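You operate a simulated robot arm through the tools that you are given. There is no shell and no other tool. Be economical: measure what you need, move in short steps, check, and stop when the job is done.

The job below is to be done with a simulated robot arm. You get a single attempt, and the scene is never put back.

TASK
The inverter shows HOT: brush the dust off both vents and restart it.
Fine: switch it off first and on again after; use the green brush and put it back. Set down upright: green brush. What is to be rubbed or washed off counts as gone when no trace of it is left.

Only the result counts: the job must be done as asked and must still hold three seconds after the hand-in. Knocking over, shifting, dropping, spilling or breaking anything else fails it.

THE ROBOT
A 6-joint arm with a two-finger parallel gripper on a trunk, on a base that drives. Base frame: it is fixed to the floor where the robot stands at the start and does not move with it; the origin is under the middle of the robot, x ahead of it, y to its left, z up; the surface under the hand at the start is at about z = 90. Lengths are in cm, angles in rad, forces in N, time in s.
With the tool pointing down near the work surface it reaches from about 32 to 70 cm from the robot's upright axis, wherever it stands. Its first joint turns from -2.897 to 2.897 rad. Places, roughly: dust on the far vent [70, -30, 140]; dust on the vent by the breaker [70, -10, 140]; green brush (2x3x19 cm) [60, 110, 90]; inverter [80, -20, 140]; inverter switch [70, -20, 140]. Payload 4.1 kg.
The TCP is the grasp point between the finger pads, 2.3 cm short of the fingertips. In the tool frame z runs along the fingers and y along their closing line. Largest opening 9.4 cm; finger width 3.8, thickness 1; the body of the gripper, 5.4 by 9.6 cm, starts 3.9 cm behind the TCP.
Orientation is that of the tool frame in the base frame, as a unit quaternion [w, x, y, z]. With the fingers straight down and closing along the base's y, the tool's x points along the base's -x, its y along +y and its z along -z.

THE INTERFACE
- The arm moves only by the tool apply_moves. Its argument "targets" is text: rows parted by semicolons, each of 7 numbers parted by spaces: the shift along the tool's x, y, z in cm, then the turn, a rotation vector about the tool's x, y, z in rad, then the opening, from 0 (shut) to 1 (fully open). In form: tx ty tz ax ay az fingers; .... A call has 1 to 8 rows; each row is the pose to reach, as a shift and turn from the pose commanded when the call began, along the tool's axes at that moment. Rows are played at 5 a second. More than 5 cm and 0.15 rad between two rows, or a gripper value outside its range, and nothing of the call is played. A pose out of reach is approached as far as the arm can. The call stops where the force on the tool passes 60 N (or 10 N more than at its start, if that is more) or the arm is blocked; 0.2 s more then pass. Each finger travels about 4.5 cm/s and halts on what it meets, pressing with about 25 N; the grip force reading is that of the motor and also rises with nothing between the fingers. The clock runs only during rows and for 0.2 s after the last one: add rows that repeat a pose to give the fingers time. The reply holds the time, the measured pose of the TCP, the force on the tool along the base axes, the opening and the grip force, in the units named above and with some noise, with the torque about the TCP (base axes, N m) and any sound that the robot's microphone picked up.
- Cameras (640 x 400 px; columns grow to the right, rows downward): "scene" is now at [1.19, 11.79, 157.82]; the picture's right is [-0.56, -0.83, 0.00], its down [-0.45, 0.31, -0.84] and it looks along [0.69, -0.47, -0.55] (base axes); focal length 258 px, centre (320, 200). "wrist" rides on the gripper at [8.6, 1.6, -7.4] in the tool frame; the picture's right is [-0.18, 0.98, 0.00], its down [-0.58, -0.11, -0.81] and it looks along [-0.79, -0.15, 0.59] (tool axes); focal length 243 px, centre (320, 200). There is no depth. A picture from a camera that has moved, and an enlarged one, comes with that camera's place and axes in the base frame and with its lens.
- grab_frame(camera): a new picture of that camera. No time passes.
- lift_body(by): slides the trunk up (or, below 0, down) by that many cm; the arm and the scene camera ride with it, the base frame stays. It gives what a move gives, with no picture.
- steer(legs): drives the robot by 1 to 6 legs, each [ahead, turn to the left] in cm and rad, along the robot's own axes; the way and the turn of a leg run together, so that a leg with both is an arc; at most 150 cm and 3.142 rad a leg. The arm and the cameras ride along, it lands a little off, and it stops where it bumps. It gives what a move gives.
- head_to(pan, tilt): turns the head with the scene camera to pan (to the left, within 2.705 rad either way) and tilt (down, from -0.506 to 1.204), counted from straight ahead of the robot. It gives what a move gives.
- inspect(camera, box): a new picture of the part [left, top, right, bottom] of that camera's present view, enlarged. No time passes.
- sign_off(): hands the job in; it is judged then, once.

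Go step by step. Nothing tells you exact positions but the pictures and the camera data: compare them with the known pose of the tool, close in by small moves and look again before you grip or let go. The budget is 120 turns and 90 pictures, counting those below and the enlarged ones. Unless the task says otherwise, let go and move clear before handing in, and close with one line.

The tools are called after "Request:" by a JSON object that holds its "name" and its "arguments". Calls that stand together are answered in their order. apply_moves: Moves the arm, as the interface text tells. Its arguments: {"type":"object","properties":{"targets":{"type":"string"}},"required":["targets"]} The other tools are called the same way: lift_body (by) slides the trunk up or down; steer (legs) drives the base; head_to (pan, tilt) turns the head that bears the scene camera; grab_frame (camera) takes a picture; inspect (camera, box) takes an enlarged picture of a part of a camera's view; sign_off () hands the job in.

At the start:

```text
time: 0.0
tcp_pos: [32.21, -26.48, 99.97]
orientation: [0.0, 0.0, 1.0, 0.0]
ft_force: [-0.3, 0.2, 0.3]
ft_torque: [0.0, -0.02, -0.03]
width: 9.4
grasp_force: 0.0
trunk travel left (down, up): [-52.5, 6.5]
robot x, y, heading: [0.02, 0.06, 0.002]
head pan, tilt: [-0.599, 0.578]
```

scene: 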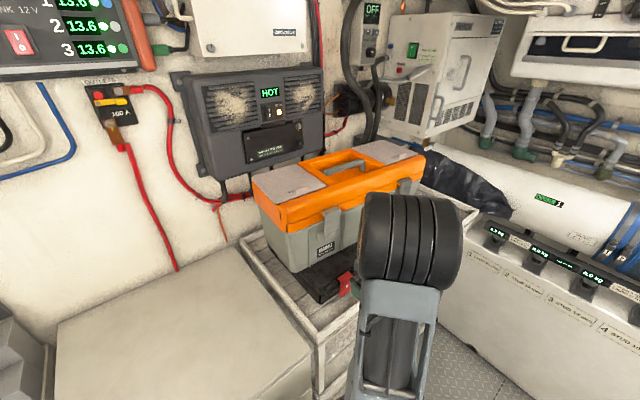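
wrist: 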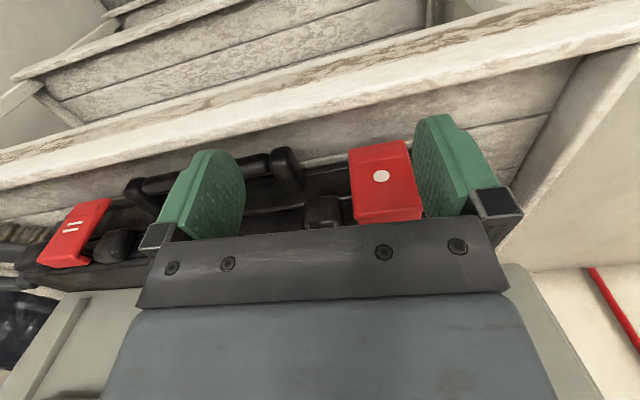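

The inverter with two dusty vents is on the wall ahead, with a toolbox in front of it. I'll take a closer look at it, then turn the head toward the brush.

Request:
{"name": "inspect", "arguments": {"camera": "scene", "box": [160, 50, 360, 190]}}

Request:
{"name": "head_to", "arguments": {"pan": 1.07, "tilt": 0.5}}

Request:
{"name": "grab_frame", "arguments": {"camera": "scene"}}

```text
2.86 times, centred on (260, 120) of scene
camera zoom: at [1.19, 11.79, 157.82], right [-0.56, -0.83, 0.0], down [-0.45, 0.31, -0.84], along [0.69, -0.47, -0.55], focal length 736 px, centre (491, 429)
```

zoom: 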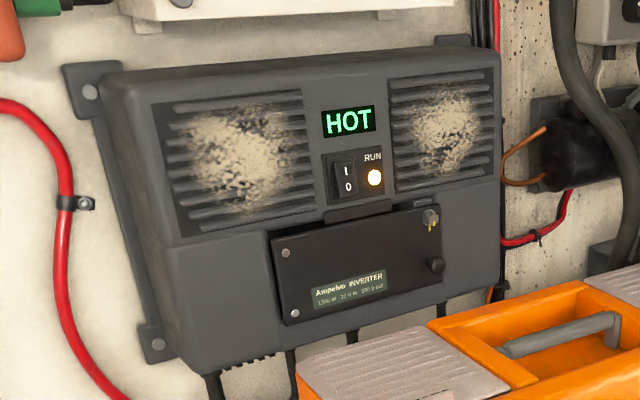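

```text
time: 1.7
tcp_pos: [32.21, -26.42, 99.96]
orientation: [-0.001, -0.001, 1.0, 0.001]
ft_force: [0.6, 0.1, 0.2]
ft_torque: [0.0, 0.0, 0.02]
width: 9.42
grasp_force: 0.1
trunk travel left (down, up): [-52.5, 6.5]
robot x, y, heading: [-0.1, 0.14, -0.003]
head pan, tilt: [1.07, 0.499]
```

```text
86 pictures are left
camera scene: at [-1.79, 24.79, 158.53], right [0.88, -0.48, 0.0], down [-0.23, -0.42, -0.88], along [0.42, 0.77, -0.48], focal length 258 px, centre (320, 200)
```

scene: 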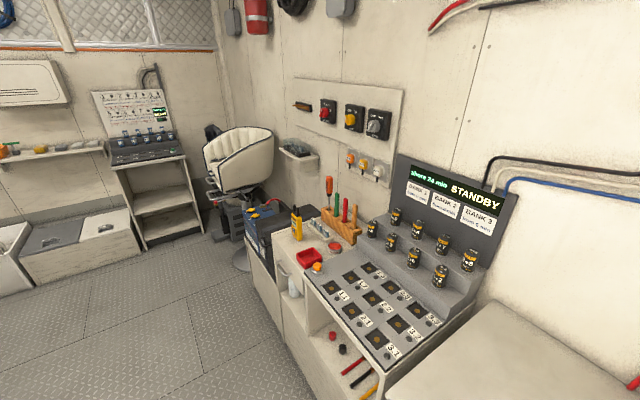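

Request:
{"name": "inspect", "arguments": {"camera": "scene", "box": [260, 160, 400, 290]}}

```text
3.08 times, centred on (330, 225) of scene
camera zoom: at [-1.79, 24.79, 158.53], right [0.88, -0.48, 0.0], down [-0.23, -0.42, -0.88], along [0.42, 0.77, -0.48], focal length 792 px, centre (289, 123)
```

zoom: 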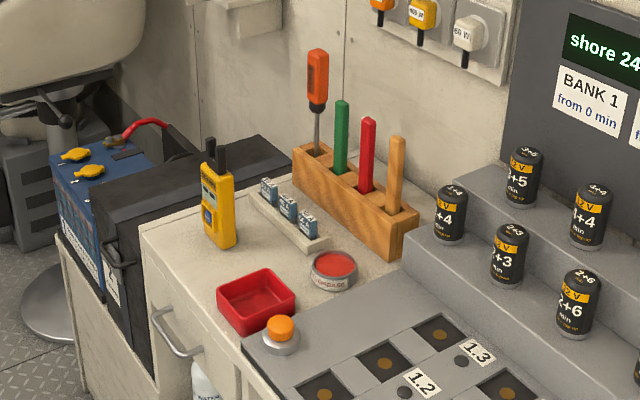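

The green brush stands in the second slot of the wooden block on the left bench, near (52, 108). First I'll switch the inverter off. I'm raising the arm and turning the fingers forward while watching the inverter.

Request:
{"name": "head_to", "arguments": {"pan": -0.35, "tilt": 0.35}}

Request:
{"name": "apply_moves", "arguments": {"targets": "0 0 -5 0 -0.14 0 0; 0 0 -10 0 -0.28 0 0; 0 0 -15 0 -0.42 0 0; 0 0 -20 0 -0.56 0 0; 0 0 -25 0 -0.7 0 0; 0 0 -30 0 -0.84 0 0; 0 0 -35 0 -0.98 0 0; 0 0 -40 0 -1.12 0 0"}}

Request:
{"name": "grab_frame", "arguments": {"camera": "scene"}}

Request:
{"name": "grab_frame", "arguments": {"camera": "wrist"}}

```text
time: 3.3
tcp_pos: [32.23, -26.32, 100.03]
orientation: [0.0, 0.0, 1.0, 0.0]
ft_force: [0.4, 0.4, -0.1]
ft_torque: [-0.02, 0.01, 0.0]
width: 9.39
grasp_force: 0.0
trunk travel left (down, up): [-52.5, 6.5]
robot x, y, heading: [0.12, -0.02, 0.002]
head pan, tilt: [-0.351, 0.351]
```

```text
time: 5.1
tcp_pos: [31.98, -26.53, 140.16]
orientation: [0.531, 0.0, 0.847, 0.0]
ft_force: [-0.5, -0.5, -0.7]
ft_torque: [-0.01, 0.01, 0.02]
width: 0.0
grasp_force: 25.8
trunk travel left (down, up): [-52.5, 6.5]
robot x, y, heading: [0.37, 0.12, -0.002]
head pan, tilt: [-0.351, 0.351]
```

```text
84 pictures are left
camera scene: at [2.56, 13.62, 159.9], right [-0.34, -0.94, 0.0], down [-0.32, 0.12, -0.94], along [0.88, -0.32, -0.34], focal length 258 px, centre (320, 200)
```

scene: 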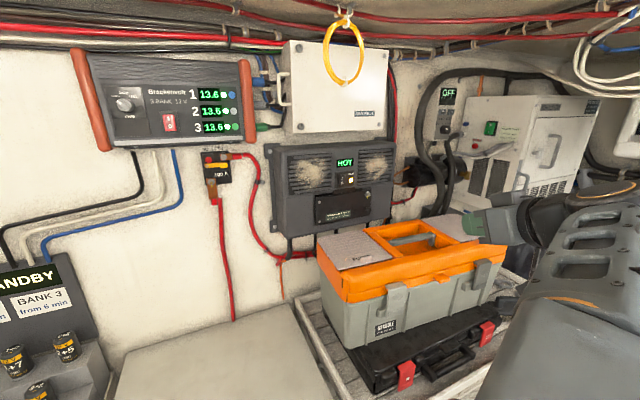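

```text
83 pictures are left
camera wrist: at [21.48, -24.86, 135.71], right [0.08, 0.98, 0.17], down [-0.47, -0.11, 0.87], along [0.88, -0.15, 0.46], focal length 243 px, centre (320, 200)
```

wrist: 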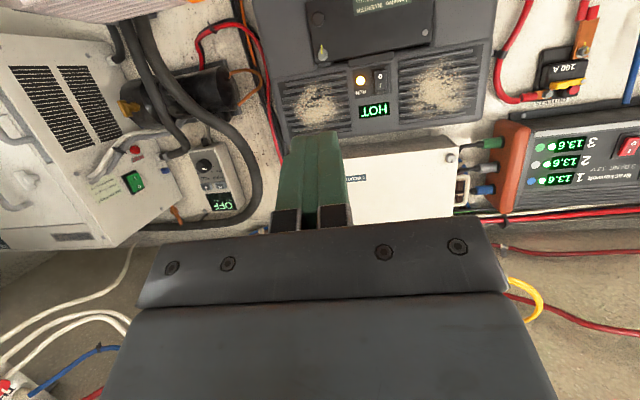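

Triangulating the two pictures puts the switch near (71.4, -18.4, 138.3). I'll bring the closed fingers in front of it, still pitched slightly downward, and look again.

Request:
{"name": "apply_moves", "arguments": {"targets": "-1.87 1.16 3.86 0 0 0 0; -3.74 2.32 7.72 0 0 0 0; -5.61 3.48 11.58 0 0 0 0; -7.48 4.64 15.44 0 0 0 0; -9.35 5.8 19.3 0 0 0 0; -11.22 6.96 23.16 0 0 0 0; -13.1 8.1 27 0 0 0 0"}}

Request:
{"name": "inspect", "arguments": {"camera": "scene", "box": [240, 120, 420, 240]}}

Request:
{"name": "grab_frame", "arguments": {"camera": "wrist"}}

```text
time: 6.7
tcp_pos: [62.51, -17.92, 140.25]
orientation: [0.531, 0.0, 0.847, 0.0]
ft_force: [0.1, -0.2, 0.2]
ft_torque: [0.0, 0.0, 0.03]
width: 0.01
grasp_force: 24.8
trunk travel left (down, up): [-52.5, 6.5]
robot x, y, heading: [-0.43, -0.02, -0.002]
head pan, tilt: [-0.351, 0.351]
```

```text
3.33 times, centred on (330, 180) of scene
camera zoom: at [2.67, 13.63, 159.9], right [-0.34, -0.94, 0.0], down [-0.32, 0.12, -0.94], along [0.88, -0.32, -0.34], focal length 858 px, centre (287, 267)
```

zoom: 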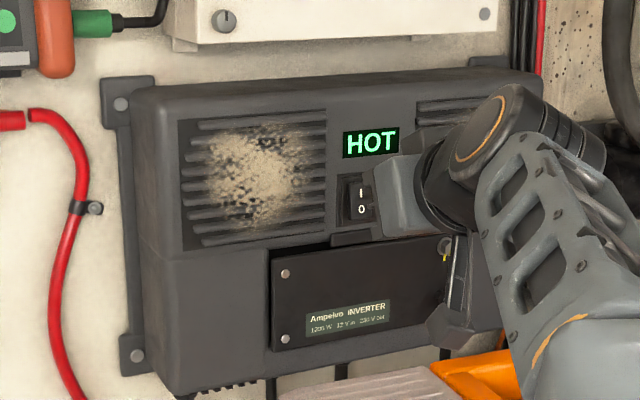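

```text
81 pictures are left
camera wrist: at [51.93, -16.32, 135.63], right [0.08, 0.98, 0.17], down [-0.47, -0.11, 0.87], along [0.88, -0.15, 0.46], focal length 243 px, centre (320, 200)
```

wrist: 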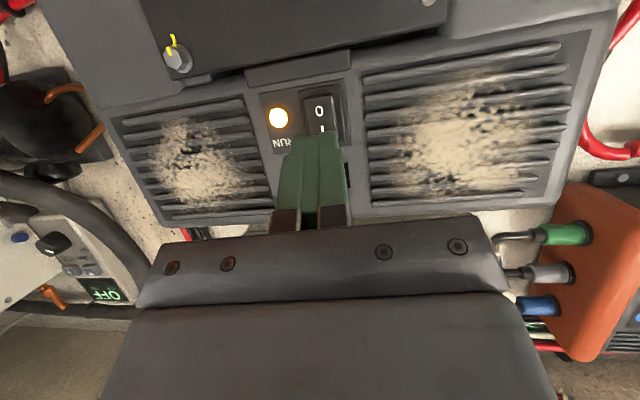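

The "0" half of the rocker is at about (70.5, -18.3, 138) and the "I" half at about z 139.7. I'll pitch the fingers further down so only the upper tip edge touches, then come up close to "0".

Request:
{"name": "apply_moves", "arguments": {"targets": "0.3 -0.2 2.1 0 0.125 0 0; 0.59 -0.4 4.17 0 0.25 0 0"}}

Request:
{"name": "inspect", "arguments": {"camera": "wrist", "box": [220, 20, 420, 240]}}

Request:
{"name": "inspect", "arguments": {"camera": "scene", "box": [300, 140, 400, 220]}}

```text
time: 7.3
tcp_pos: [65.84, -18.57, 137.48]
orientation: [0.421, 0.001, 0.907, 0.0]
ft_force: [0.4, -1.1, -0.1]
ft_torque: [0.0, 0.02, -0.01]
width: 0.02
grasp_force: 24.8
trunk travel left (down, up): [-52.5, 6.5]
robot x, y, heading: [0.17, 0.17, 0.0]
head pan, tilt: [-0.351, 0.351]
```

```text
1.82 times, centred on (320, 130) of wrist
camera zoom: at [54.44, -16.93, 135.79], right [0.12, 0.98, 0.14], down [-0.24, -0.11, 0.96], along [0.96, -0.15, 0.22], focal length 441 px, centre (320, 327)
```

zoom: 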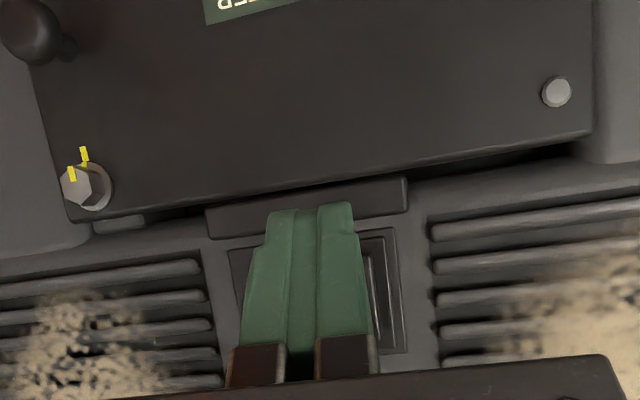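

```text
5.00 times, centred on (350, 180) of scene
camera zoom: at [2.71, 13.58, 159.9], right [-0.34, -0.94, 0.0], down [-0.32, 0.12, -0.94], along [0.88, -0.32, -0.34], focal length 1288 px, centre (170, 300)
```

zoom: 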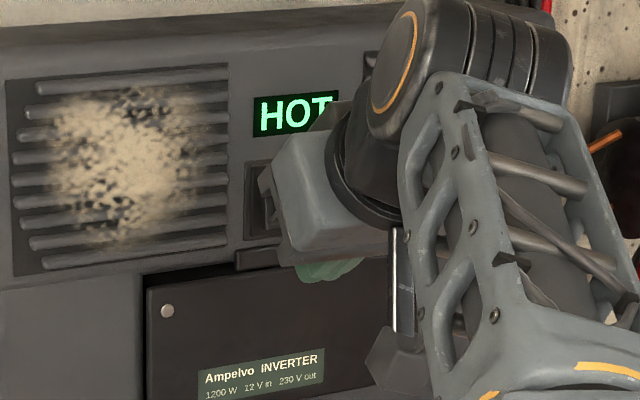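

The tips are just in front of the "0" half and clear of the ledge below it. Now I press forward in small steps.

Request:
{"name": "apply_moves", "arguments": {"targets": "-0.95 0.2 0.51 0 0 0 0; -1.28 0.2 0.89 0 0 0 0; -1.6 0.2 1.27 0 0 0 0; -1.92 0.2 1.65 0 0 0 0; -2.24 0.2 2.03 0 0 0 0; -2.56 0.2 2.42 0 0 0 0"}}

Request:
{"name": "grab_frame", "arguments": {"camera": "wrist"}}

```text
time: 8.7
tcp_pos: [67.93, -18.36, 137.58]
orientation: [0.424, 0.0, 0.906, -0.001]
ft_force: [-14.4, -0.8, 3.9]
ft_torque: [-0.01, -0.13, -0.02]
width: 0.0
grasp_force: 25.1
out of reach, approached as far as the arm can: row 4, 5, 6
trunk travel left (down, up): [-52.5, 6.5]
robot x, y, heading: [-0.09, -0.0, 0.001]
head pan, tilt: [-0.351, 0.351]
```

```text
78 pictures are left
camera wrist: at [56.58, -16.69, 135.75], right [0.12, 0.98, 0.14], down [-0.25, -0.11, 0.96], along [0.96, -0.15, 0.23], focal length 243 px, centre (320, 200)
```

wrist: 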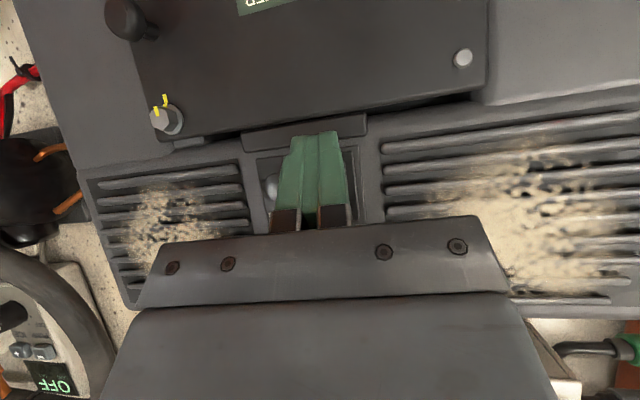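

The RUN lamp looks dark, so the switch seems to be off. I'm backing away to confirm.

Request:
{"name": "apply_moves", "arguments": {"targets": "2 0 -2.3 0 0 0 0; 4 0 -5.5 0 0 0 0; 5 0 -9.5 0 0 0 0; 6 0 -13.5 0 0 0 0"}}

Request:
{"name": "inspect", "arguments": {"camera": "scene", "box": [240, 120, 420, 240]}}

Request:
{"name": "grab_frame", "arguments": {"camera": "wrist"}}

```text
time: 9.7
tcp_pos: [54.14, -18.29, 141.35]
orientation: [0.422, 0.0, 0.907, 0.0]
ft_force: [-0.1, 0.5, 0.4]
ft_torque: [0.0, -0.01, -0.03]
width: 0.02
grasp_force: 25.3
trunk travel left (down, up): [-52.5, 6.5]
robot x, y, heading: [0.12, 0.12, 0.001]
head pan, tilt: [-0.351, 0.351]
```

```text
3.33 times, centred on (330, 180) of scene
camera zoom: at [2.49, 13.65, 159.9], right [-0.34, -0.94, 0.0], down [-0.32, 0.12, -0.94], along [0.88, -0.32, -0.34], focal length 858 px, centre (287, 267)
```

zoom: 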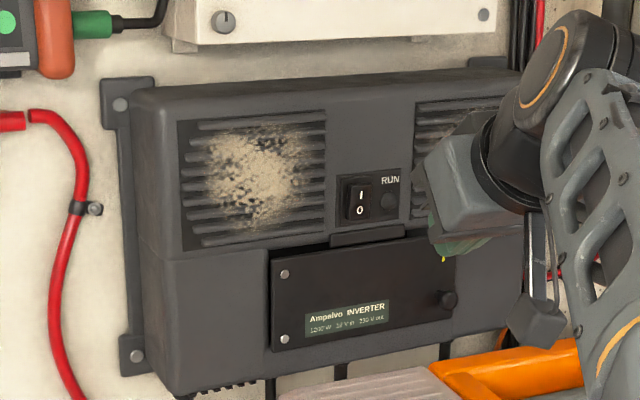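

```text
76 pictures are left
camera wrist: at [42.84, -16.57, 139.53], right [0.12, 0.98, 0.14], down [-0.24, -0.11, 0.96], along [0.96, -0.15, 0.23], focal length 243 px, centre (320, 200)
```

wrist: 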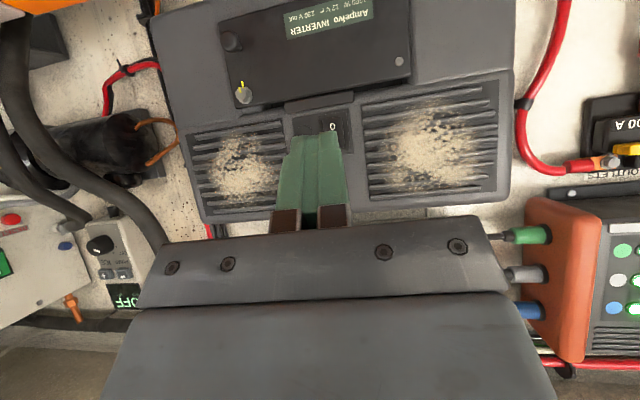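

The inverter is off: the display and lamp are both dark. Next I tuck the arm with the fingers pointing down and drive left along the bench toward the brush rack.

Request:
{"name": "apply_moves", "arguments": {"targets": "2.04 2.17 -2.42 0 0.145 0 0; 4.08 4.34 -4.84 0 0.29 0 0; 6.12 6.5 -7.26 0 0.435 0 0; 8.16 8.7 -9.7 0 0.58 0 0; 10.2 10.8 -12.1 0 0.725 0 0; 12.25 13 -14.5 0 0.87 0 0.5"}}

Request:
{"name": "steer", "arguments": {"legs": [[-6, 0], [0, 1.571], [85, 0], [0, -1.571]]}}

Request:
{"name": "head_to", "arguments": {"pan": 0.4, "tilt": 0.7}}

Request:
{"name": "grab_frame", "arguments": {"camera": "scene"}}

```text
time: 11.1
tcp_pos: [35.24, -4.98, 141.05]
orientation: [0.001, 0.001, 1.0, -0.001]
ft_force: [-0.3, 0.5, 0.7]
ft_torque: [-0.03, 0.02, 0.01]
width: 3.32
grasp_force: 0.1
out of reach, approached as far as the arm can: row 6
trunk travel left (down, up): [-52.5, 6.5]
robot x, y, heading: [-0.07, 0.46, -0.002]
head pan, tilt: [-0.351, 0.351]
```

```text
time: 23.9
tcp_pos: [27.78, 81.61, 140.88]
orientation: [0.001, -0.008, 1.0, 0.0]
ft_force: [-0.8, -0.2, 0.4]
ft_torque: [0.02, -0.01, -0.01]
width: 4.69
grasp_force: 0.0
trunk travel left (down, up): [-52.5, 6.5]
robot x, y, heading: [-7.6, 86.72, 0.02]
head pan, tilt: [-0.351, 0.351]
```

```text
time: 25.0
tcp_pos: [27.86, 81.6, 141.04]
orientation: [0.002, -0.008, 1.0, -0.001]
ft_force: [0.2, 0.7, -0.2]
ft_torque: [0.01, 0.0, -0.01]
width: 4.7
grasp_force: 0.1
trunk travel left (down, up): [-52.5, 6.5]
robot x, y, heading: [-7.63, 86.31, 0.015]
head pan, tilt: [0.4, 0.7]
```

```text
75 pictures are left
camera scene: at [-6.27, 106.14, 156.76], right [0.4, -0.92, 0.0], down [-0.59, -0.26, -0.77], along [0.7, 0.31, -0.64], focal length 258 px, centre (320, 200)
```

scene: 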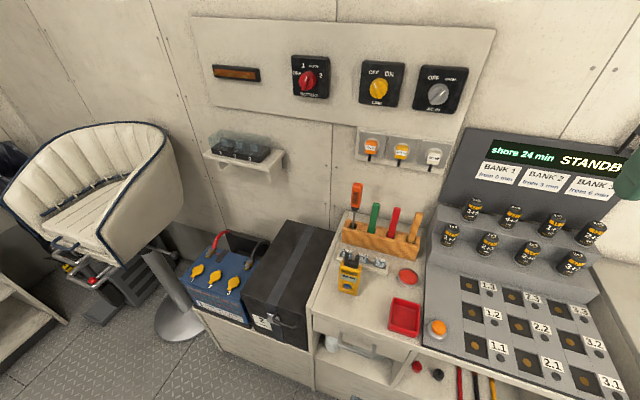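

Request:
{"name": "inspect", "arguments": {"camera": "scene", "box": [320, 160, 450, 290]}}

```text
3.08 times, centred on (385, 225) of scene
camera zoom: at [-6.27, 106.14, 156.76], right [0.4, -0.92, 0.0], down [-0.59, -0.26, -0.77], along [0.7, 0.31, -0.64], focal length 792 px, centre (120, 123)
```

zoom: 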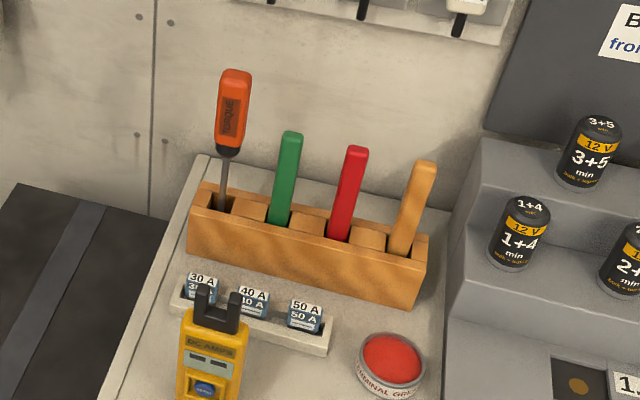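

The green handle top is at about (56.4, 114.6, 104), and the rack runs along y. I'll drive a little closer and turn the gripper so the fingers close along x, clear of the neighbouring tools.

Request:
{"name": "steer", "arguments": {"legs": [[8, 0]]}}

Request:
{"name": "apply_moves", "arguments": {"targets": "0 0 0 0 0 -0.145 0.5; 0 0 0 0 0 -0.29 0.5; 0 0 0 0 0 -0.435 0.5; 0 0 0 0 0 -0.58 0.5; 0 0 0 0 0 -0.725 0.6; 0 0 0 0 0 -0.87 0.6; 0 0 0 0 0 -1.015 0.6; 0 0 0 0 0 -1.16 0.6"}}

Request:
{"name": "apply_moves", "arguments": {"targets": "0 0 0 0 0 -0.14 0.6; 0 0 0 0 0 -0.28 0.6; 0 0 0 0 0 -0.42 0.6"}}

```text
time: 26.0
tcp_pos: [35.94, 81.85, 140.91]
orientation: [0.002, -0.009, 1.0, 0.0]
ft_force: [-0.2, -0.8, -0.5]
ft_torque: [0.01, 0.06, -0.06]
width: 4.69
grasp_force: 0.1
trunk travel left (down, up): [-52.5, 6.5]
robot x, y, heading: [-0.06, 86.19, 0.015]
head pan, tilt: [0.4, 0.7]
```

```text
time: 27.8
tcp_pos: [35.73, 81.82, 140.81]
orientation: [0.001, -0.556, 0.831, -0.002]
ft_force: [-0.2, -0.2, 0.1]
ft_torque: [0.01, 0.02, 0.02]
width: 5.62
grasp_force: 0.1
trunk travel left (down, up): [-52.5, 6.5]
robot x, y, heading: [0.37, 86.53, 0.011]
head pan, tilt: [0.4, 0.7]
```

```text
time: 28.6
tcp_pos: [35.88, 81.65, 140.87]
orientation: [-0.001, 0.717, -0.697, 0.002]
ft_force: [0.3, 0.5, 1.1]
ft_torque: [0.01, 0.0, 0.02]
width: 5.66
grasp_force: 0.1
trunk travel left (down, up): [-52.5, 6.5]
robot x, y, heading: [0.16, 86.43, 0.019]
head pan, tilt: [0.4, 0.7]
```

The gripper is turned. I'm moving it over the green brush at a safe height, then I'll look.

Request:
{"name": "apply_moves", "arguments": {"targets": "-4.05 -2.69 0 0 0 0 0.6; -8.1 -5.38 0 0 0 0 0.6; -12.15 -8.06 0 0 0 0 0.6; -16.2 -10.75 0 0 0 0 0.6; -20.25 -13.44 0 0 0 0 0.6; -24.3 -16.1 0 0 0 0 0.6; -28.35 -18.8 0 0 0 0 0.6; -32.4 -21.5 0 0 0 0 0.6"}}

Request:
{"name": "apply_moves", "arguments": {"targets": "0 0 5 0 0 0 0.6; 0 0 10 0 0 0 0.6; 0 0 15 0 0 0 0.6; 0 0 20 0 0 0 0.6"}}

Request:
{"name": "grab_frame", "arguments": {"camera": "wrist"}}

Request:
{"name": "inspect", "arguments": {"camera": "scene", "box": [300, 120, 480, 290]}}

```text
time: 30.4
tcp_pos: [49.61, 108.76, 133.85]
orientation: [-0.002, 0.716, -0.698, 0.002]
ft_force: [-0.2, -0.4, 0.5]
ft_torque: [0.06, 0.0, 0.02]
width: 5.63
grasp_force: 0.1
out of reach, approached as far as the arm can: row 1, 2, 3, 4, 5, 6, 7, 8
trunk travel left (down, up): [-52.5, 6.5]
robot x, y, heading: [0.08, 86.16, 0.016]
head pan, tilt: [0.4, 0.7]
```

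```text
time: 31.4
tcp_pos: [49.56, 109.29, 114.26]
orientation: [-0.002, 0.716, -0.698, 0.001]
ft_force: [1.0, -0.9, 0.4]
ft_torque: [0.01, -0.02, 0.03]
width: 5.62
grasp_force: 0.0
trunk travel left (down, up): [-52.5, 6.5]
robot x, y, heading: [0.42, 86.27, 0.01]
head pan, tilt: [0.4, 0.7]
```

```text
73 pictures are left
camera wrist: at [48.06, 100.61, 121.63], right [-0.99, 0.16, 0.0], down [0.09, 0.58, 0.81], along [0.13, 0.8, -0.59], focal length 243 px, centre (320, 200)
```

wrist: 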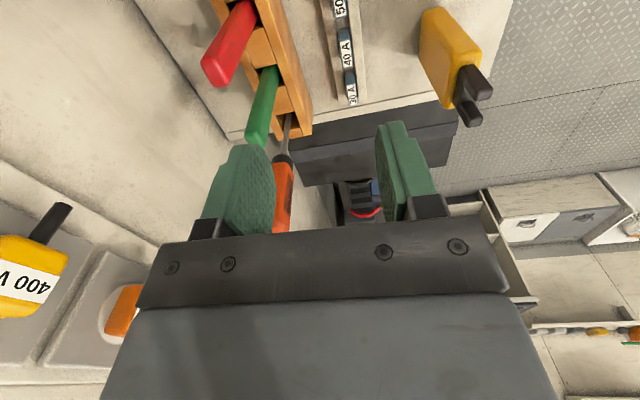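

```text
2.35 times, centred on (390, 205) of scene
camera zoom: at [1.61, 106.3, 156.76], right [0.41, -0.91, 0.0], down [-0.59, -0.26, -0.76], along [0.7, 0.31, -0.64], focal length 606 px, centre (155, 188)
```

zoom: 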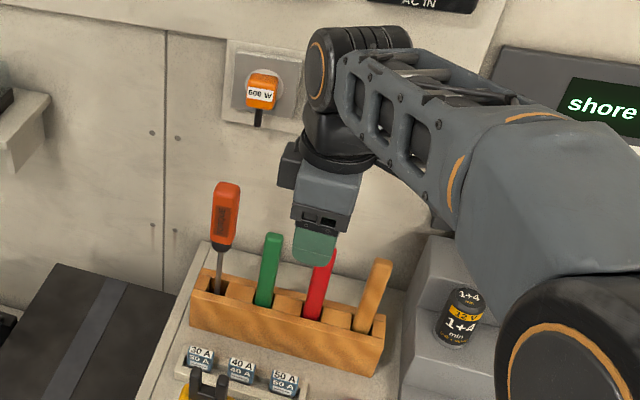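

The brush top is at about (56.2, 114.4, 104). I'm moving over it at the current height and checking again.

Request:
{"name": "apply_moves", "arguments": {"targets": "-2.5 -3.4 0 0 0 0 0.6; -4.93 -6.78 0 0 0 0 0.6"}}

Request:
{"name": "grab_frame", "arguments": {"camera": "wrist"}}

Request:
{"name": "inspect", "arguments": {"camera": "scene", "box": [300, 120, 480, 290]}}

```text
time: 32.0
tcp_pos: [56.27, 114.5, 114.17]
orientation: [0.0, 0.717, -0.697, 0.003]
ft_force: [0.1, 0.1, -0.2]
ft_torque: [0.01, -0.01, -0.01]
width: 5.64
grasp_force: 0.1
trunk travel left (down, up): [-52.5, 6.5]
robot x, y, heading: [0.51, 86.58, 0.017]
head pan, tilt: [0.4, 0.7]
```

```text
71 pictures are left
camera wrist: at [54.72, 105.83, 121.58], right [-0.99, 0.16, 0.0], down [0.09, 0.59, 0.81], along [0.13, 0.8, -0.59], focal length 243 px, centre (320, 200)
```

wrist: 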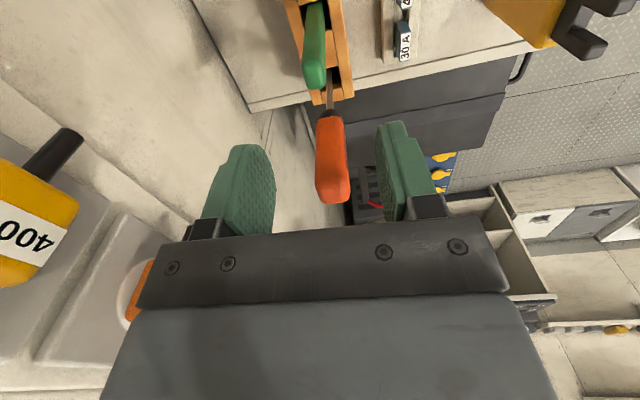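

```text
2.35 times, centred on (390, 205) of scene
camera zoom: at [1.69, 106.37, 156.75], right [0.41, -0.91, 0.0], down [-0.59, -0.26, -0.76], along [0.7, 0.31, -0.64], focal length 606 px, centre (155, 188)
```

zoom: 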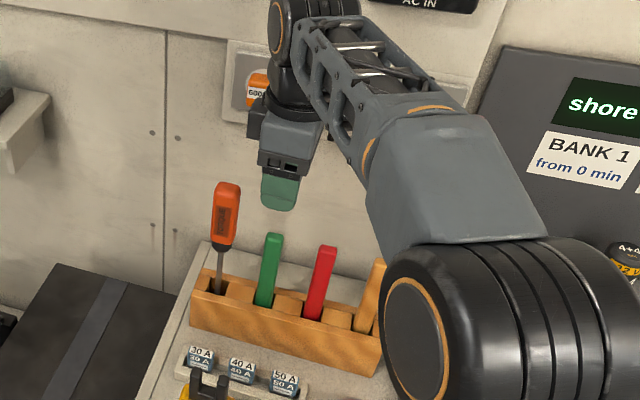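

Both views agree the tool is centred above the handle. I'm descending around it.

Request:
{"name": "apply_moves", "arguments": {"targets": "-0.2 -0.25 4.5 0 0 0 0.6; -0.2 -0.25 9 0 0 0 0.6; -0.2 -0.25 13 0 0 0 0.6"}}

Request:
{"name": "grab_frame", "arguments": {"camera": "wrist"}}

Request:
{"name": "inspect", "arguments": {"camera": "scene", "box": [300, 120, 480, 290]}}

```text
time: 32.8
tcp_pos: [57.21, 115.21, 105.27]
orientation: [-0.024, 0.716, -0.698, 0.005]
ft_force: [-0.8, -0.5, 23.6]
ft_torque: [1.11, 0.38, 0.09]
width: 5.67
grasp_force: 0.1
trunk travel left (down, up): [-52.5, 6.5]
robot x, y, heading: [0.22, 86.37, 0.013]
head pan, tilt: [0.4, 0.7]
stopped in row 3: the force on the tool passed its limit at 78 N (the readings are from after the stop); the commanded pose is now the measured one
```

```text
69 pictures are left
camera wrist: at [55.43, 106.36, 112.49], right [-0.99, 0.16, -0.03], down [0.06, 0.56, 0.82], along [0.15, 0.81, -0.57], focal length 243 px, centre (320, 200)
```

wrist: 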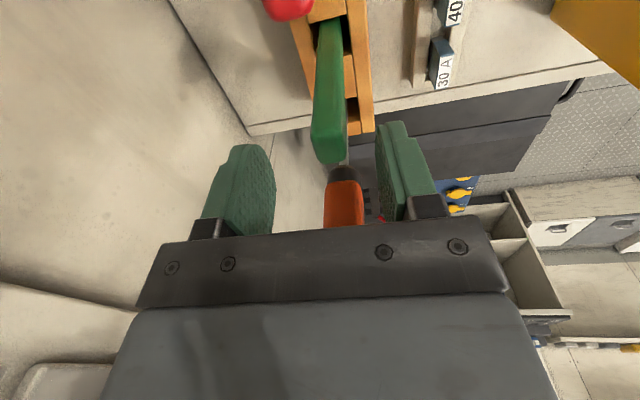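

```text
2.35 times, centred on (390, 205) of scene
camera zoom: at [1.62, 106.32, 156.79], right [0.41, -0.91, 0.0], down [-0.59, -0.26, -0.76], along [0.7, 0.31, -0.64], focal length 606 px, centre (155, 188)
```

zoom: 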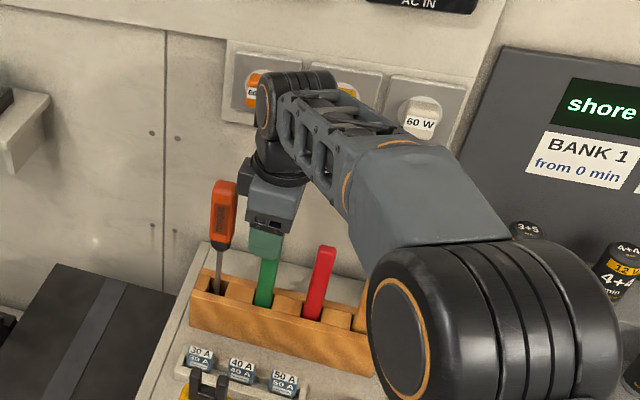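

Something stopped the descent. From the torque, the box on the back of the gripper touched the top of the screwdriver. I'll lift, straighten the tool, and shift about 1.2 cm away from the screwdriver; the pads are wide enough to still cover the handle.

Request:
{"name": "apply_moves", "arguments": {"targets": "0 0 -3 0 0 0 0.6; 0 0 -6 -0.041 0.026 0 0.6"}}

Request:
{"name": "inspect", "arguments": {"camera": "scene", "box": [320, 160, 450, 290]}}

```text
time: 33.4
tcp_pos: [56.82, 114.92, 110.72]
orientation: [0.008, 0.715, -0.699, -0.001]
ft_force: [0.0, 0.6, -0.8]
ft_torque: [0.01, -0.01, 0.03]
width: 5.65
grasp_force: 0.1
trunk travel left (down, up): [-52.5, 6.5]
robot x, y, heading: [0.18, 85.94, 0.018]
head pan, tilt: [0.4, 0.7]
```

```text
3.08 times, centred on (385, 225) of scene
camera zoom: at [1.65, 106.32, 156.74], right [0.41, -0.91, 0.0], down [-0.59, -0.26, -0.76], along [0.7, 0.31, -0.64], focal length 792 px, centre (120, 123)
```

zoom: 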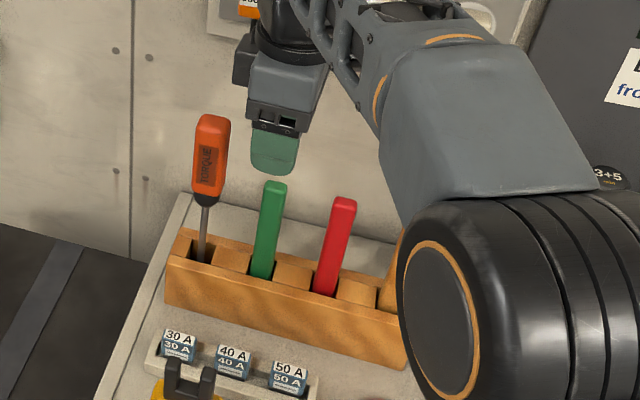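

The screwdriver is unharmed. I'm shifting away from it and descending gently.

Request:
{"name": "apply_moves", "arguments": {"targets": "1.4 0.3 0 0.011 -0.011 0 0.6; 1.4 0.3 2.5 0.011 -0.011 0 0.6; 1.4 0.3 5 0.011 -0.011 0 0.6; 1.4 0.3 7 0.011 -0.011 0 0.6; 1.4 0.3 8.2 0.011 -0.011 0 0.6; 1.4 0.3 9.3 0.011 -0.011 0 0.6"}}

Request:
{"name": "grab_frame", "arguments": {"camera": "wrist"}}

Request:
{"name": "inspect", "arguments": {"camera": "scene", "box": [320, 160, 450, 290]}}

```text
time: 34.8
tcp_pos: [56.55, 113.45, 101.65]
orientation: [-0.001, 0.715, -0.699, -0.002]
ft_force: [-0.2, 0.5, 0.1]
ft_torque: [0.01, 0.02, -0.02]
width: 5.63
grasp_force: 0.0
trunk travel left (down, up): [-52.5, 6.5]
robot x, y, heading: [0.41, 86.69, 0.017]
head pan, tilt: [0.4, 0.7]
```

```text
66 pictures are left
camera wrist: at [55.1, 104.71, 108.97], right [-0.99, 0.16, 0.0], down [0.09, 0.58, 0.81], along [0.13, 0.8, -0.59], focal length 243 px, centre (320, 200)
```

wrist: 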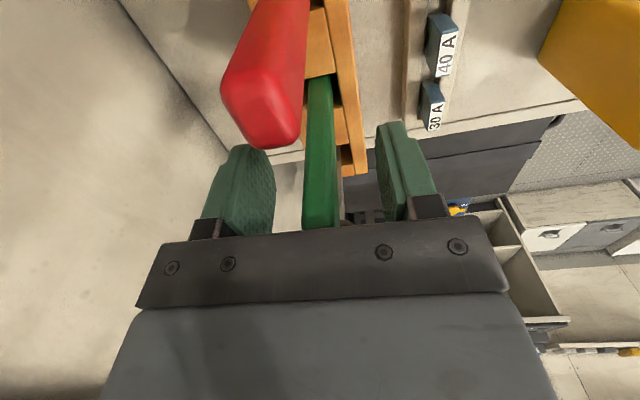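

```text
3.08 times, centred on (385, 225) of scene
camera zoom: at [1.62, 106.29, 156.76], right [0.41, -0.91, 0.0], down [-0.59, -0.26, -0.76], along [0.7, 0.31, -0.64], focal length 792 px, centre (120, 123)
```

zoom: 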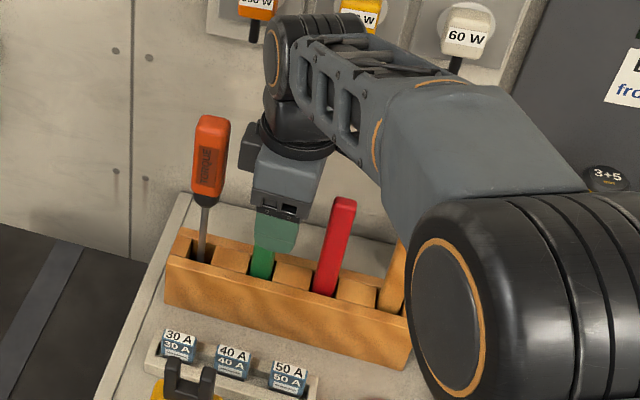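

The handle is between the pads with nothing touching. I'm closing the gripper.

Request:
{"name": "apply_moves", "arguments": {"targets": "0 0 0 0 0 0 0; 0 0 0 0 0 0 0; 0 0 0 0 0 0 0; 0 0 0 0 0 0 0; 0 0 0 0 0 0 0"}}

Request:
{"name": "grab_frame", "arguments": {"camera": "wrist"}}

```text
time: 36.0
tcp_pos: [56.57, 113.39, 101.69]
orientation: [-0.001, 0.716, -0.698, -0.001]
ft_force: [-0.1, 0.4, 1.1]
ft_torque: [-0.03, -0.04, -0.03]
width: 1.54
grasp_force: 24.6
trunk travel left (down, up): [-52.5, 6.5]
robot x, y, heading: [0.4, 86.31, 0.018]
head pan, tilt: [0.4, 0.7]
```

```text
64 pictures are left
camera wrist: at [55.1, 104.72, 109.0], right [-0.99, 0.16, 0.0], down [0.09, 0.58, 0.81], along [0.13, 0.8, -0.59], focal length 243 px, centre (320, 200)
```

wrist: 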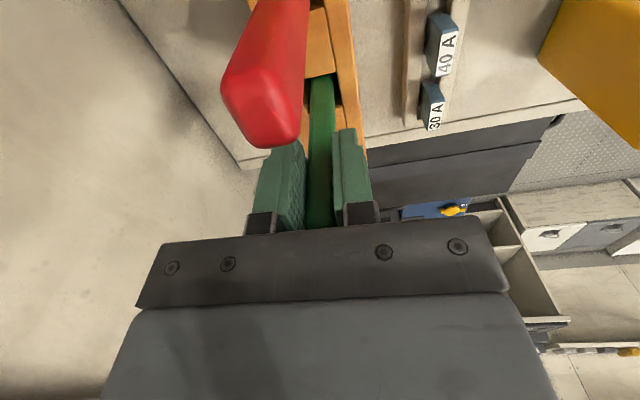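

The brush is gripped (1.5 cm thick handle). I'm lifting it straight out of the slot.

Request:
{"name": "apply_moves", "arguments": {"targets": "0 0 -2 0 0 0 0; 0 0 -5 0 0 0 0; 0 0 -8 0 0 0 0; 0 0 -11 0 0 0 0; 0 0 -14 0 0 0 0; 0 0 -17 0 0 0 0; 0 0 -20 0 0 0 0"}}

Request:
{"name": "grab_frame", "arguments": {"camera": "wrist"}}

Request:
{"name": "inspect", "arguments": {"camera": "scene", "box": [300, 80, 480, 290]}}

```text
time: 37.6
tcp_pos: [56.5, 113.4, 121.53]
orientation: [-0.001, 0.716, -0.698, -0.001]
ft_force: [0.8, 0.1, -0.4]
ft_torque: [-0.01, -0.01, 0.0]
width: 1.56
grasp_force: 25.0
trunk travel left (down, up): [-52.5, 6.5]
robot x, y, heading: [0.42, 86.36, 0.02]
head pan, tilt: [0.4, 0.7]
```

```text
63 pictures are left
camera wrist: at [55.01, 104.72, 128.99], right [-0.99, 0.16, 0.0], down [0.1, 0.58, 0.81], along [0.13, 0.8, -0.59], focal length 243 px, centre (320, 200)
```

wrist: 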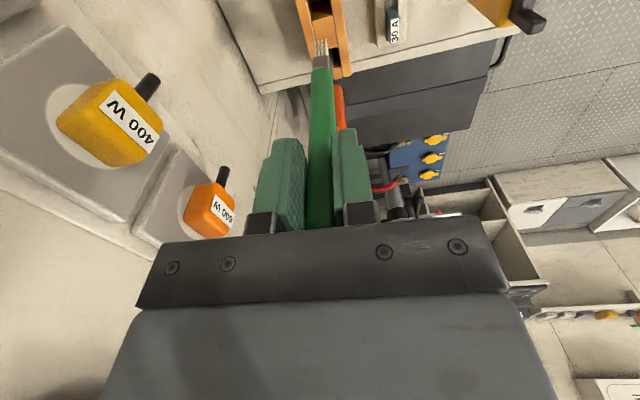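

```text
1.90 times, centred on (390, 185) of scene
camera zoom: at [1.64, 106.3, 156.75], right [0.41, -0.91, 0.0], down [-0.59, -0.26, -0.76], along [0.7, 0.31, -0.64], focal length 490 px, centre (187, 229)
```

zoom: 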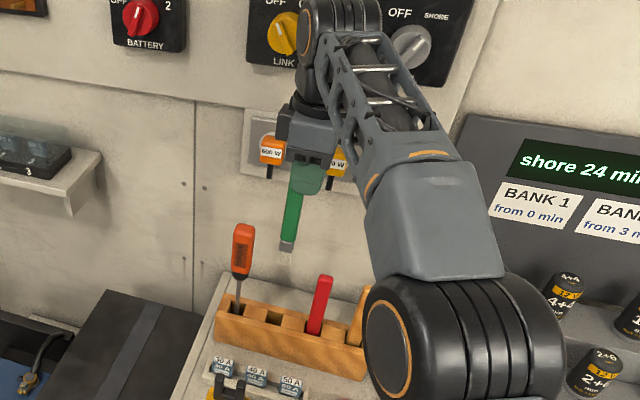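

The brush is out, with its bristles visible at the lower end. I'm raising the trunk, tucking the arm in, and driving back to the inverter.

Request:
{"name": "lift_body", "arguments": {"by": 6}}

Request:
{"name": "apply_moves", "arguments": {"targets": "0 4 0 0 0 0 0; 3 7.5 0 0 0 0 0; 7 10.5 0 0 0 0 0; 10.5 13 0 0 0 0 0; 14 16 0 0 0 0 0; 17.5 18 0 0 0 0 0; 21 20 0 0 0 0 0"}}

Request:
{"name": "steer", "arguments": {"legs": [[-6, 0], [0, 1.571], [-98, 0], [0, -1.571]]}}

Request:
{"name": "head_to", "arguments": {"pan": -0.1, "tilt": 0.35}}

Request:
{"name": "grab_frame", "arguments": {"camera": "scene"}}

```text
time: 38.6
tcp_pos: [56.53, 113.33, 127.6]
orientation: [-0.001, 0.715, -0.699, -0.001]
ft_force: [-0.7, 0.5, -0.7]
ft_torque: [-0.02, -0.02, 0.0]
width: 1.56
grasp_force: 24.7
trunk travel left (down, up): [-58.5, 0.5]
robot x, y, heading: [0.48, 86.44, 0.017]
head pan, tilt: [0.4, 0.7]
```

```text
time: 40.2
tcp_pos: [36.62, 91.86, 127.62]
orientation: [-0.002, 0.716, -0.699, 0.0]
ft_force: [0.0, 0.7, -0.8]
ft_torque: [-0.03, -0.04, 0.0]
width: 1.55
grasp_force: 24.9
trunk travel left (down, up): [-58.5, 0.5]
robot x, y, heading: [0.18, 86.4, 0.018]
head pan, tilt: [0.4, 0.7]
```

```text
time: 51.4
tcp_pos: [12.77, 25.19, 127.66]
orientation: [-0.001, 0.961, -0.277, -0.002]
ft_force: [-0.2, 0.1, -0.3]
ft_torque: [-0.02, 0.01, 0.0]
width: 1.55
grasp_force: 25.3
trunk travel left (down, up): [-58.5, 0.5]
robot x, y, heading: [-2.46, -8.28, 1.011]
head pan, tilt: [0.4, 0.7]
stopped in leg 4: the robot was blocked; the commanded pose is now the measured one
```

```text
time: 52.3
tcp_pos: [12.59, 25.37, 127.55]
orientation: [0.0, 0.961, -0.277, -0.002]
ft_force: [-0.2, 0.1, -0.3]
ft_torque: [-0.03, -0.01, 0.0]
width: 1.56
grasp_force: 25.2
trunk travel left (down, up): [-58.5, 0.5]
robot x, y, heading: [-3.13, -8.14, 1.011]
head pan, tilt: [-0.099, 0.351]
```

```text
61 pictures are left
camera scene: at [-14.54, 2.92, 165.89], right [0.79, -0.61, 0.0], down [-0.21, -0.27, -0.94], along [0.58, 0.74, -0.34], focal length 258 px, centre (320, 200)
```

scene: 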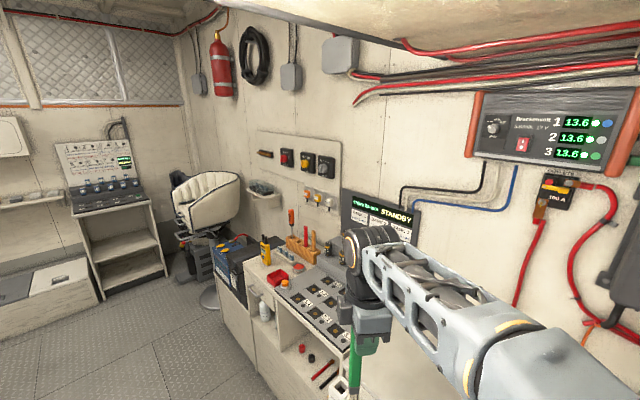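

The robot bumped something while turning, at heading 1.01. I'll look around the base before moving again.

Request:
{"name": "head_to", "arguments": {"pan": -1.3, "tilt": 0.9}}

Request:
{"name": "grab_frame", "arguments": {"camera": "scene"}}

Request:
{"name": "head_to", "arguments": {"pan": -2.5, "tilt": 0.9}}

Request:
{"name": "grab_frame", "arguments": {"camera": "scene"}}

```text
time: 53.7
tcp_pos: [12.61, 25.31, 127.53]
orientation: [0.0, 0.961, -0.277, -0.001]
ft_force: [0.1, -0.9, -0.9]
ft_torque: [0.0, 0.0, -0.01]
width: 1.56
grasp_force: 24.9
trunk travel left (down, up): [-58.5, 0.5]
robot x, y, heading: [-2.44, -8.4, 1.012]
head pan, tilt: [-1.3, 0.901]
```

```text
60 pictures are left
camera scene: at [-13.0, -6.58, 161.15], right [-0.29, -0.96, 0.0], down [-0.75, 0.22, -0.62], along [0.6, -0.18, -0.78], focal length 258 px, centre (320, 200)
```

scene: 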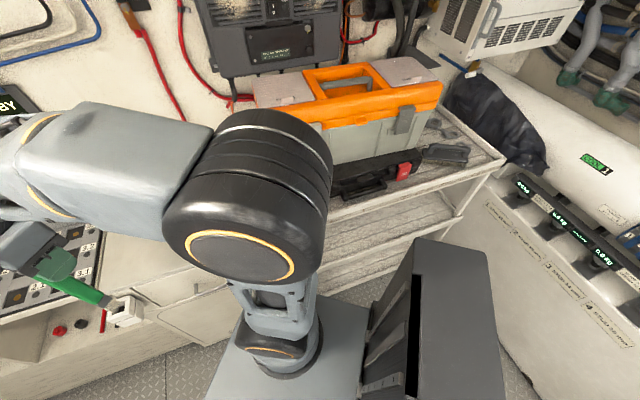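

```text
time: 55.1
tcp_pos: [12.68, 25.28, 127.65]
orientation: [0.0, 0.961, -0.277, -0.001]
ft_force: [0.7, 0.9, -0.5]
ft_torque: [-0.02, -0.01, 0.0]
width: 1.57
grasp_force: 24.9
trunk travel left (down, up): [-58.5, 0.5]
robot x, y, heading: [-2.63, -8.24, 1.008]
head pan, tilt: [-2.499, 0.901]
```

```text
59 pictures are left
camera scene: at [-19.62, -11.95, 161.14], right [-1.0, -0.08, 0.0], down [-0.06, 0.78, -0.62], along [0.05, -0.62, -0.78], focal length 258 px, centre (320, 200)
```

scene: 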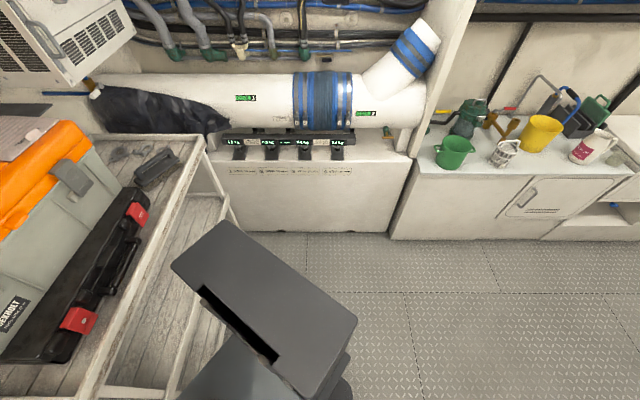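

The base corner caught the cart. There's plenty of floor behind it, so I'll back up first and then finish the turn.

Request:
{"name": "steer", "arguments": {"legs": [[-13, 0], [0, -1.01]]}}

Request:
{"name": "head_to", "arguments": {"pan": -0.1, "tilt": 0.35}}

Request:
{"name": "grab_frame", "arguments": {"camera": "scene"}}

```text
time: 59.0
tcp_pos: [26.94, -15.25, 127.56]
orientation: [0.001, -0.699, 0.715, 0.001]
ft_force: [0.0, -0.5, -0.8]
ft_torque: [0.0, -0.02, 0.01]
width: 1.56
grasp_force: 24.5
trunk travel left (down, up): [-58.5, 0.5]
robot x, y, heading: [-9.83, -18.82, -0.017]
head pan, tilt: [-2.499, 0.901]
```

```text
time: 61.2
tcp_pos: [26.97, -15.2, 127.7]
orientation: [0.001, -0.7, 0.714, 0.001]
ft_force: [-0.1, 0.3, -0.4]
ft_torque: [0.03, -0.01, 0.03]
width: 1.54
grasp_force: 24.6
trunk travel left (down, up): [-58.5, 0.5]
robot x, y, heading: [-9.8, -19.61, -0.02]
head pan, tilt: [-0.099, 0.351]
```

```text
58 pictures are left
camera scene: at [-6.28, -3.55, 165.9], right [-0.12, -0.99, 0.0], down [-0.34, 0.04, -0.94], along [0.93, -0.11, -0.34], focal length 258 px, centre (320, 200)
```

scene: 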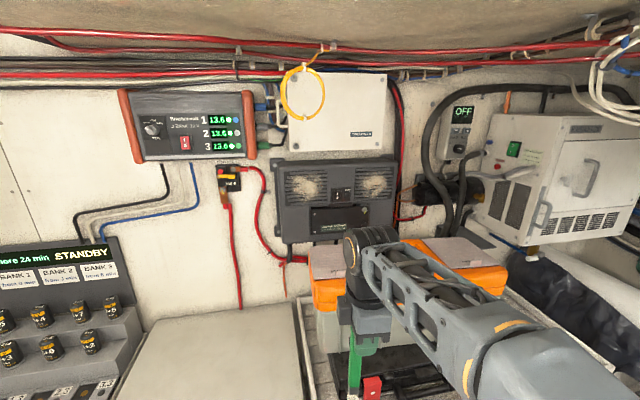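

I'm in front of the inverter with the brush in hand. Now I raise it and turn it to point forward.

Request:
{"name": "steer", "arguments": {"legs": [[4, 0]]}}

Request:
{"name": "apply_moves", "arguments": {"targets": "0 0 -1.5 0.145 0 0 0; 0 0 -3 0.29 0 0 0; 0 0 -4.5 0.435 0 0 0; 0 0 -6 0.58 0 0 0; 0 0 -7.5 0.725 0 0 0; 0 0 -9 0.87 0 0 0; 0 0 -10.5 1.015 0 0 0; 0 0 -12 1.16 0 0 0"}}

Request:
{"name": "apply_moves", "arguments": {"targets": "0 0 0 0.14 0 0 0; 0 0 0 0.28 0 0 0; 0 0 0 0.41 0 0 0"}}

Request:
{"name": "grab_frame", "arguments": {"camera": "scene"}}

Request:
{"name": "grab_frame", "arguments": {"camera": "wrist"}}

```text
time: 62.1
tcp_pos: [31.19, -15.43, 127.53]
orientation: [0.002, -0.7, 0.714, 0.002]
ft_force: [0.4, -1.3, -0.3]
ft_torque: [-0.01, 0.04, 0.02]
width: 1.55
grasp_force: 25.8
trunk travel left (down, up): [-58.5, 0.5]
robot x, y, heading: [-5.75, -19.26, -0.02]
head pan, tilt: [-0.099, 0.351]
```

```text
time: 63.9
tcp_pos: [31.06, -15.34, 139.68]
orientation: [0.385, -0.584, 0.598, -0.391]
ft_force: [0.1, -0.8, 0.0]
ft_torque: [0.05, 0.03, 0.04]
width: 1.56
grasp_force: 24.9
trunk travel left (down, up): [-58.5, 0.5]
robot x, y, heading: [-5.47, -19.14, -0.017]
head pan, tilt: [-0.099, 0.351]
```

```text
time: 64.7
tcp_pos: [31.68, -15.12, 139.08]
orientation: [0.487, -0.502, 0.511, -0.5]
ft_force: [-0.4, -0.5, 0.2]
ft_torque: [-0.05, 0.03, 0.0]
width: 1.56
grasp_force: 24.6
trunk travel left (down, up): [-58.5, 0.5]
robot x, y, heading: [-5.71, -19.57, -0.021]
head pan, tilt: [-0.099, 0.351]
```

```text
57 pictures are left
camera scene: at [-2.13, -3.62, 166.06], right [-0.12, -0.99, 0.0], down [-0.34, 0.04, -0.94], along [0.93, -0.11, -0.34], focal length 258 px, centre (320, 200)
```

scene: 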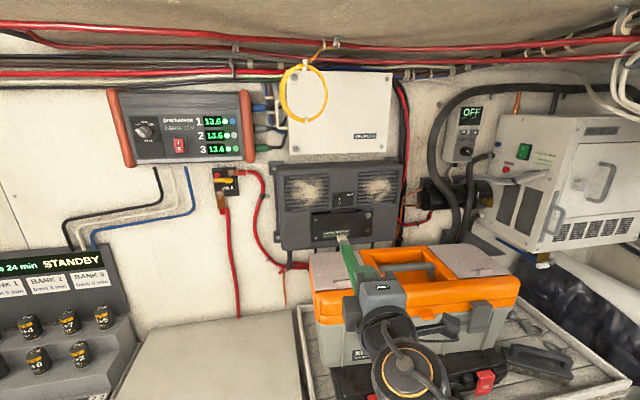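

```text
56 pictures are left
camera wrist: at [23.93, -23.58, 137.54], right [-0.02, 0.18, -0.98], down [-0.79, 0.6, 0.13], along [0.61, 0.78, 0.13], focal length 243 px, centre (320, 200)
```

wrist: 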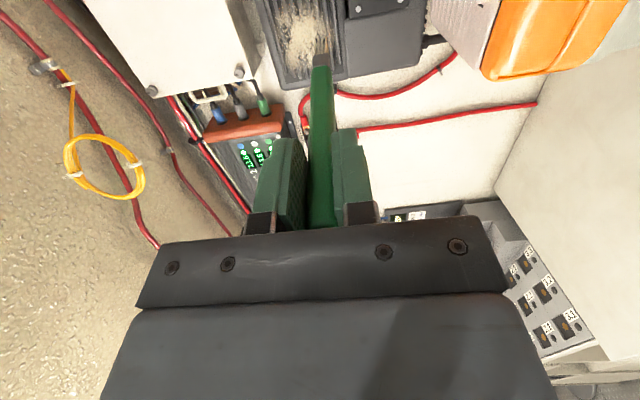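

The brush points straight forward, with its tip about 16 cm ahead of the grip. I'm moving in front of the left vent (y -2 to -14.6, z 136 to 147) and checking before contact.

Request:
{"name": "apply_moves", "arguments": {"targets": "-1.28 -0.58 3.62 0.005 -0.004 0 0; -2.56 -1.16 7.24 0.01 -0.009 0 0; -3.84 -1.74 10.86 0.016 -0.013 0 0; -5.12 -2.32 14.5 0.021 -0.018 0 0; -6.4 -2.9 18.1 0.026 -0.022 0 0"}}

Request:
{"name": "inspect", "arguments": {"camera": "scene", "box": [240, 130, 440, 270]}}

Request:
{"name": "grab_frame", "arguments": {"camera": "wrist"}}

```text
time: 65.9
tcp_pos: [49.78, -9.09, 142.18]
orientation: [0.506, -0.493, 0.495, -0.505]
ft_force: [-0.4, 0.3, -0.2]
ft_torque: [0.0, 0.04, 0.01]
width: 1.53
grasp_force: 24.9
trunk travel left (down, up): [-58.5, 0.5]
robot x, y, heading: [-5.39, -19.11, -0.021]
head pan, tilt: [-0.099, 0.351]
```

```text
2.86 times, centred on (340, 200) of scene
camera zoom: at [-2.05, -3.59, 165.89], right [-0.12, -0.99, 0.0], down [-0.34, 0.04, -0.94], along [0.93, -0.11, -0.34], focal length 736 px, centre (263, 200)
```

zoom: 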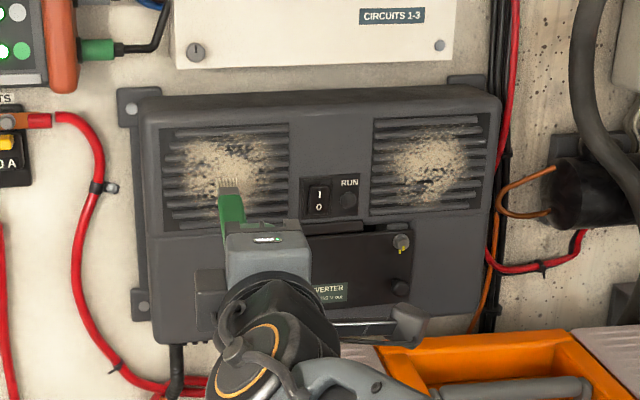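

```text
54 pictures are left
camera wrist: at [42.15, -17.72, 140.37], right [0.02, 0.19, -0.98], down [-0.81, 0.58, 0.09], along [0.59, 0.79, 0.17], focal length 243 px, centre (320, 200)
```

wrist: 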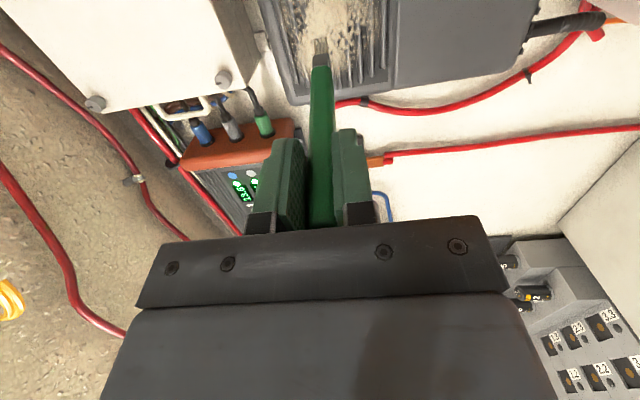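

The scene camera shows both vents and the bristles well. I'm feeling forward in small steps for contact.

Request:
{"name": "apply_moves", "arguments": {"targets": "0 0 1 0 0 0 0; 0 0 2 0 0 0 0; 0 0 2.5 0 0 0 0"}}

Request:
{"name": "inspect", "arguments": {"camera": "wrist", "box": [260, 0, 400, 100]}}

```text
time: 66.7
tcp_pos: [51.84, -9.19, 142.52]
orientation: [0.507, -0.493, 0.494, -0.505]
ft_force: [0.5, 1.0, 0.5]
ft_torque: [-0.01, 0.05, 0.0]
width: 1.55
grasp_force: 25.3
trunk travel left (down, up): [-58.5, 0.5]
robot x, y, heading: [-5.72, -19.41, -0.02]
head pan, tilt: [-0.099, 0.351]
```

```text
4.00 times, centred on (330, 50) of wrist
camera zoom: at [44.34, -17.85, 140.72], right [0.02, 0.19, -0.98], down [-0.81, 0.58, 0.09], along [0.59, 0.79, 0.17], focal length 970 px, centre (280, 800)
```

zoom: 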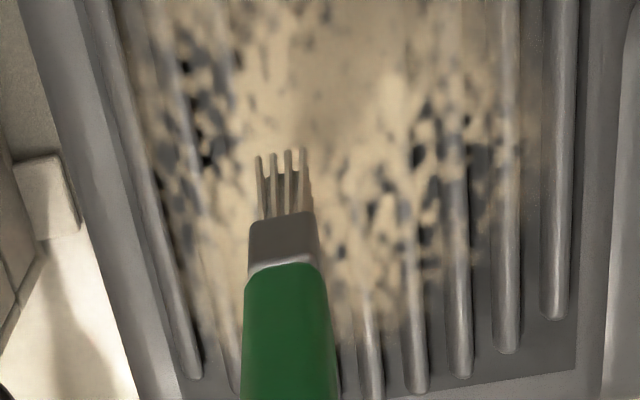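

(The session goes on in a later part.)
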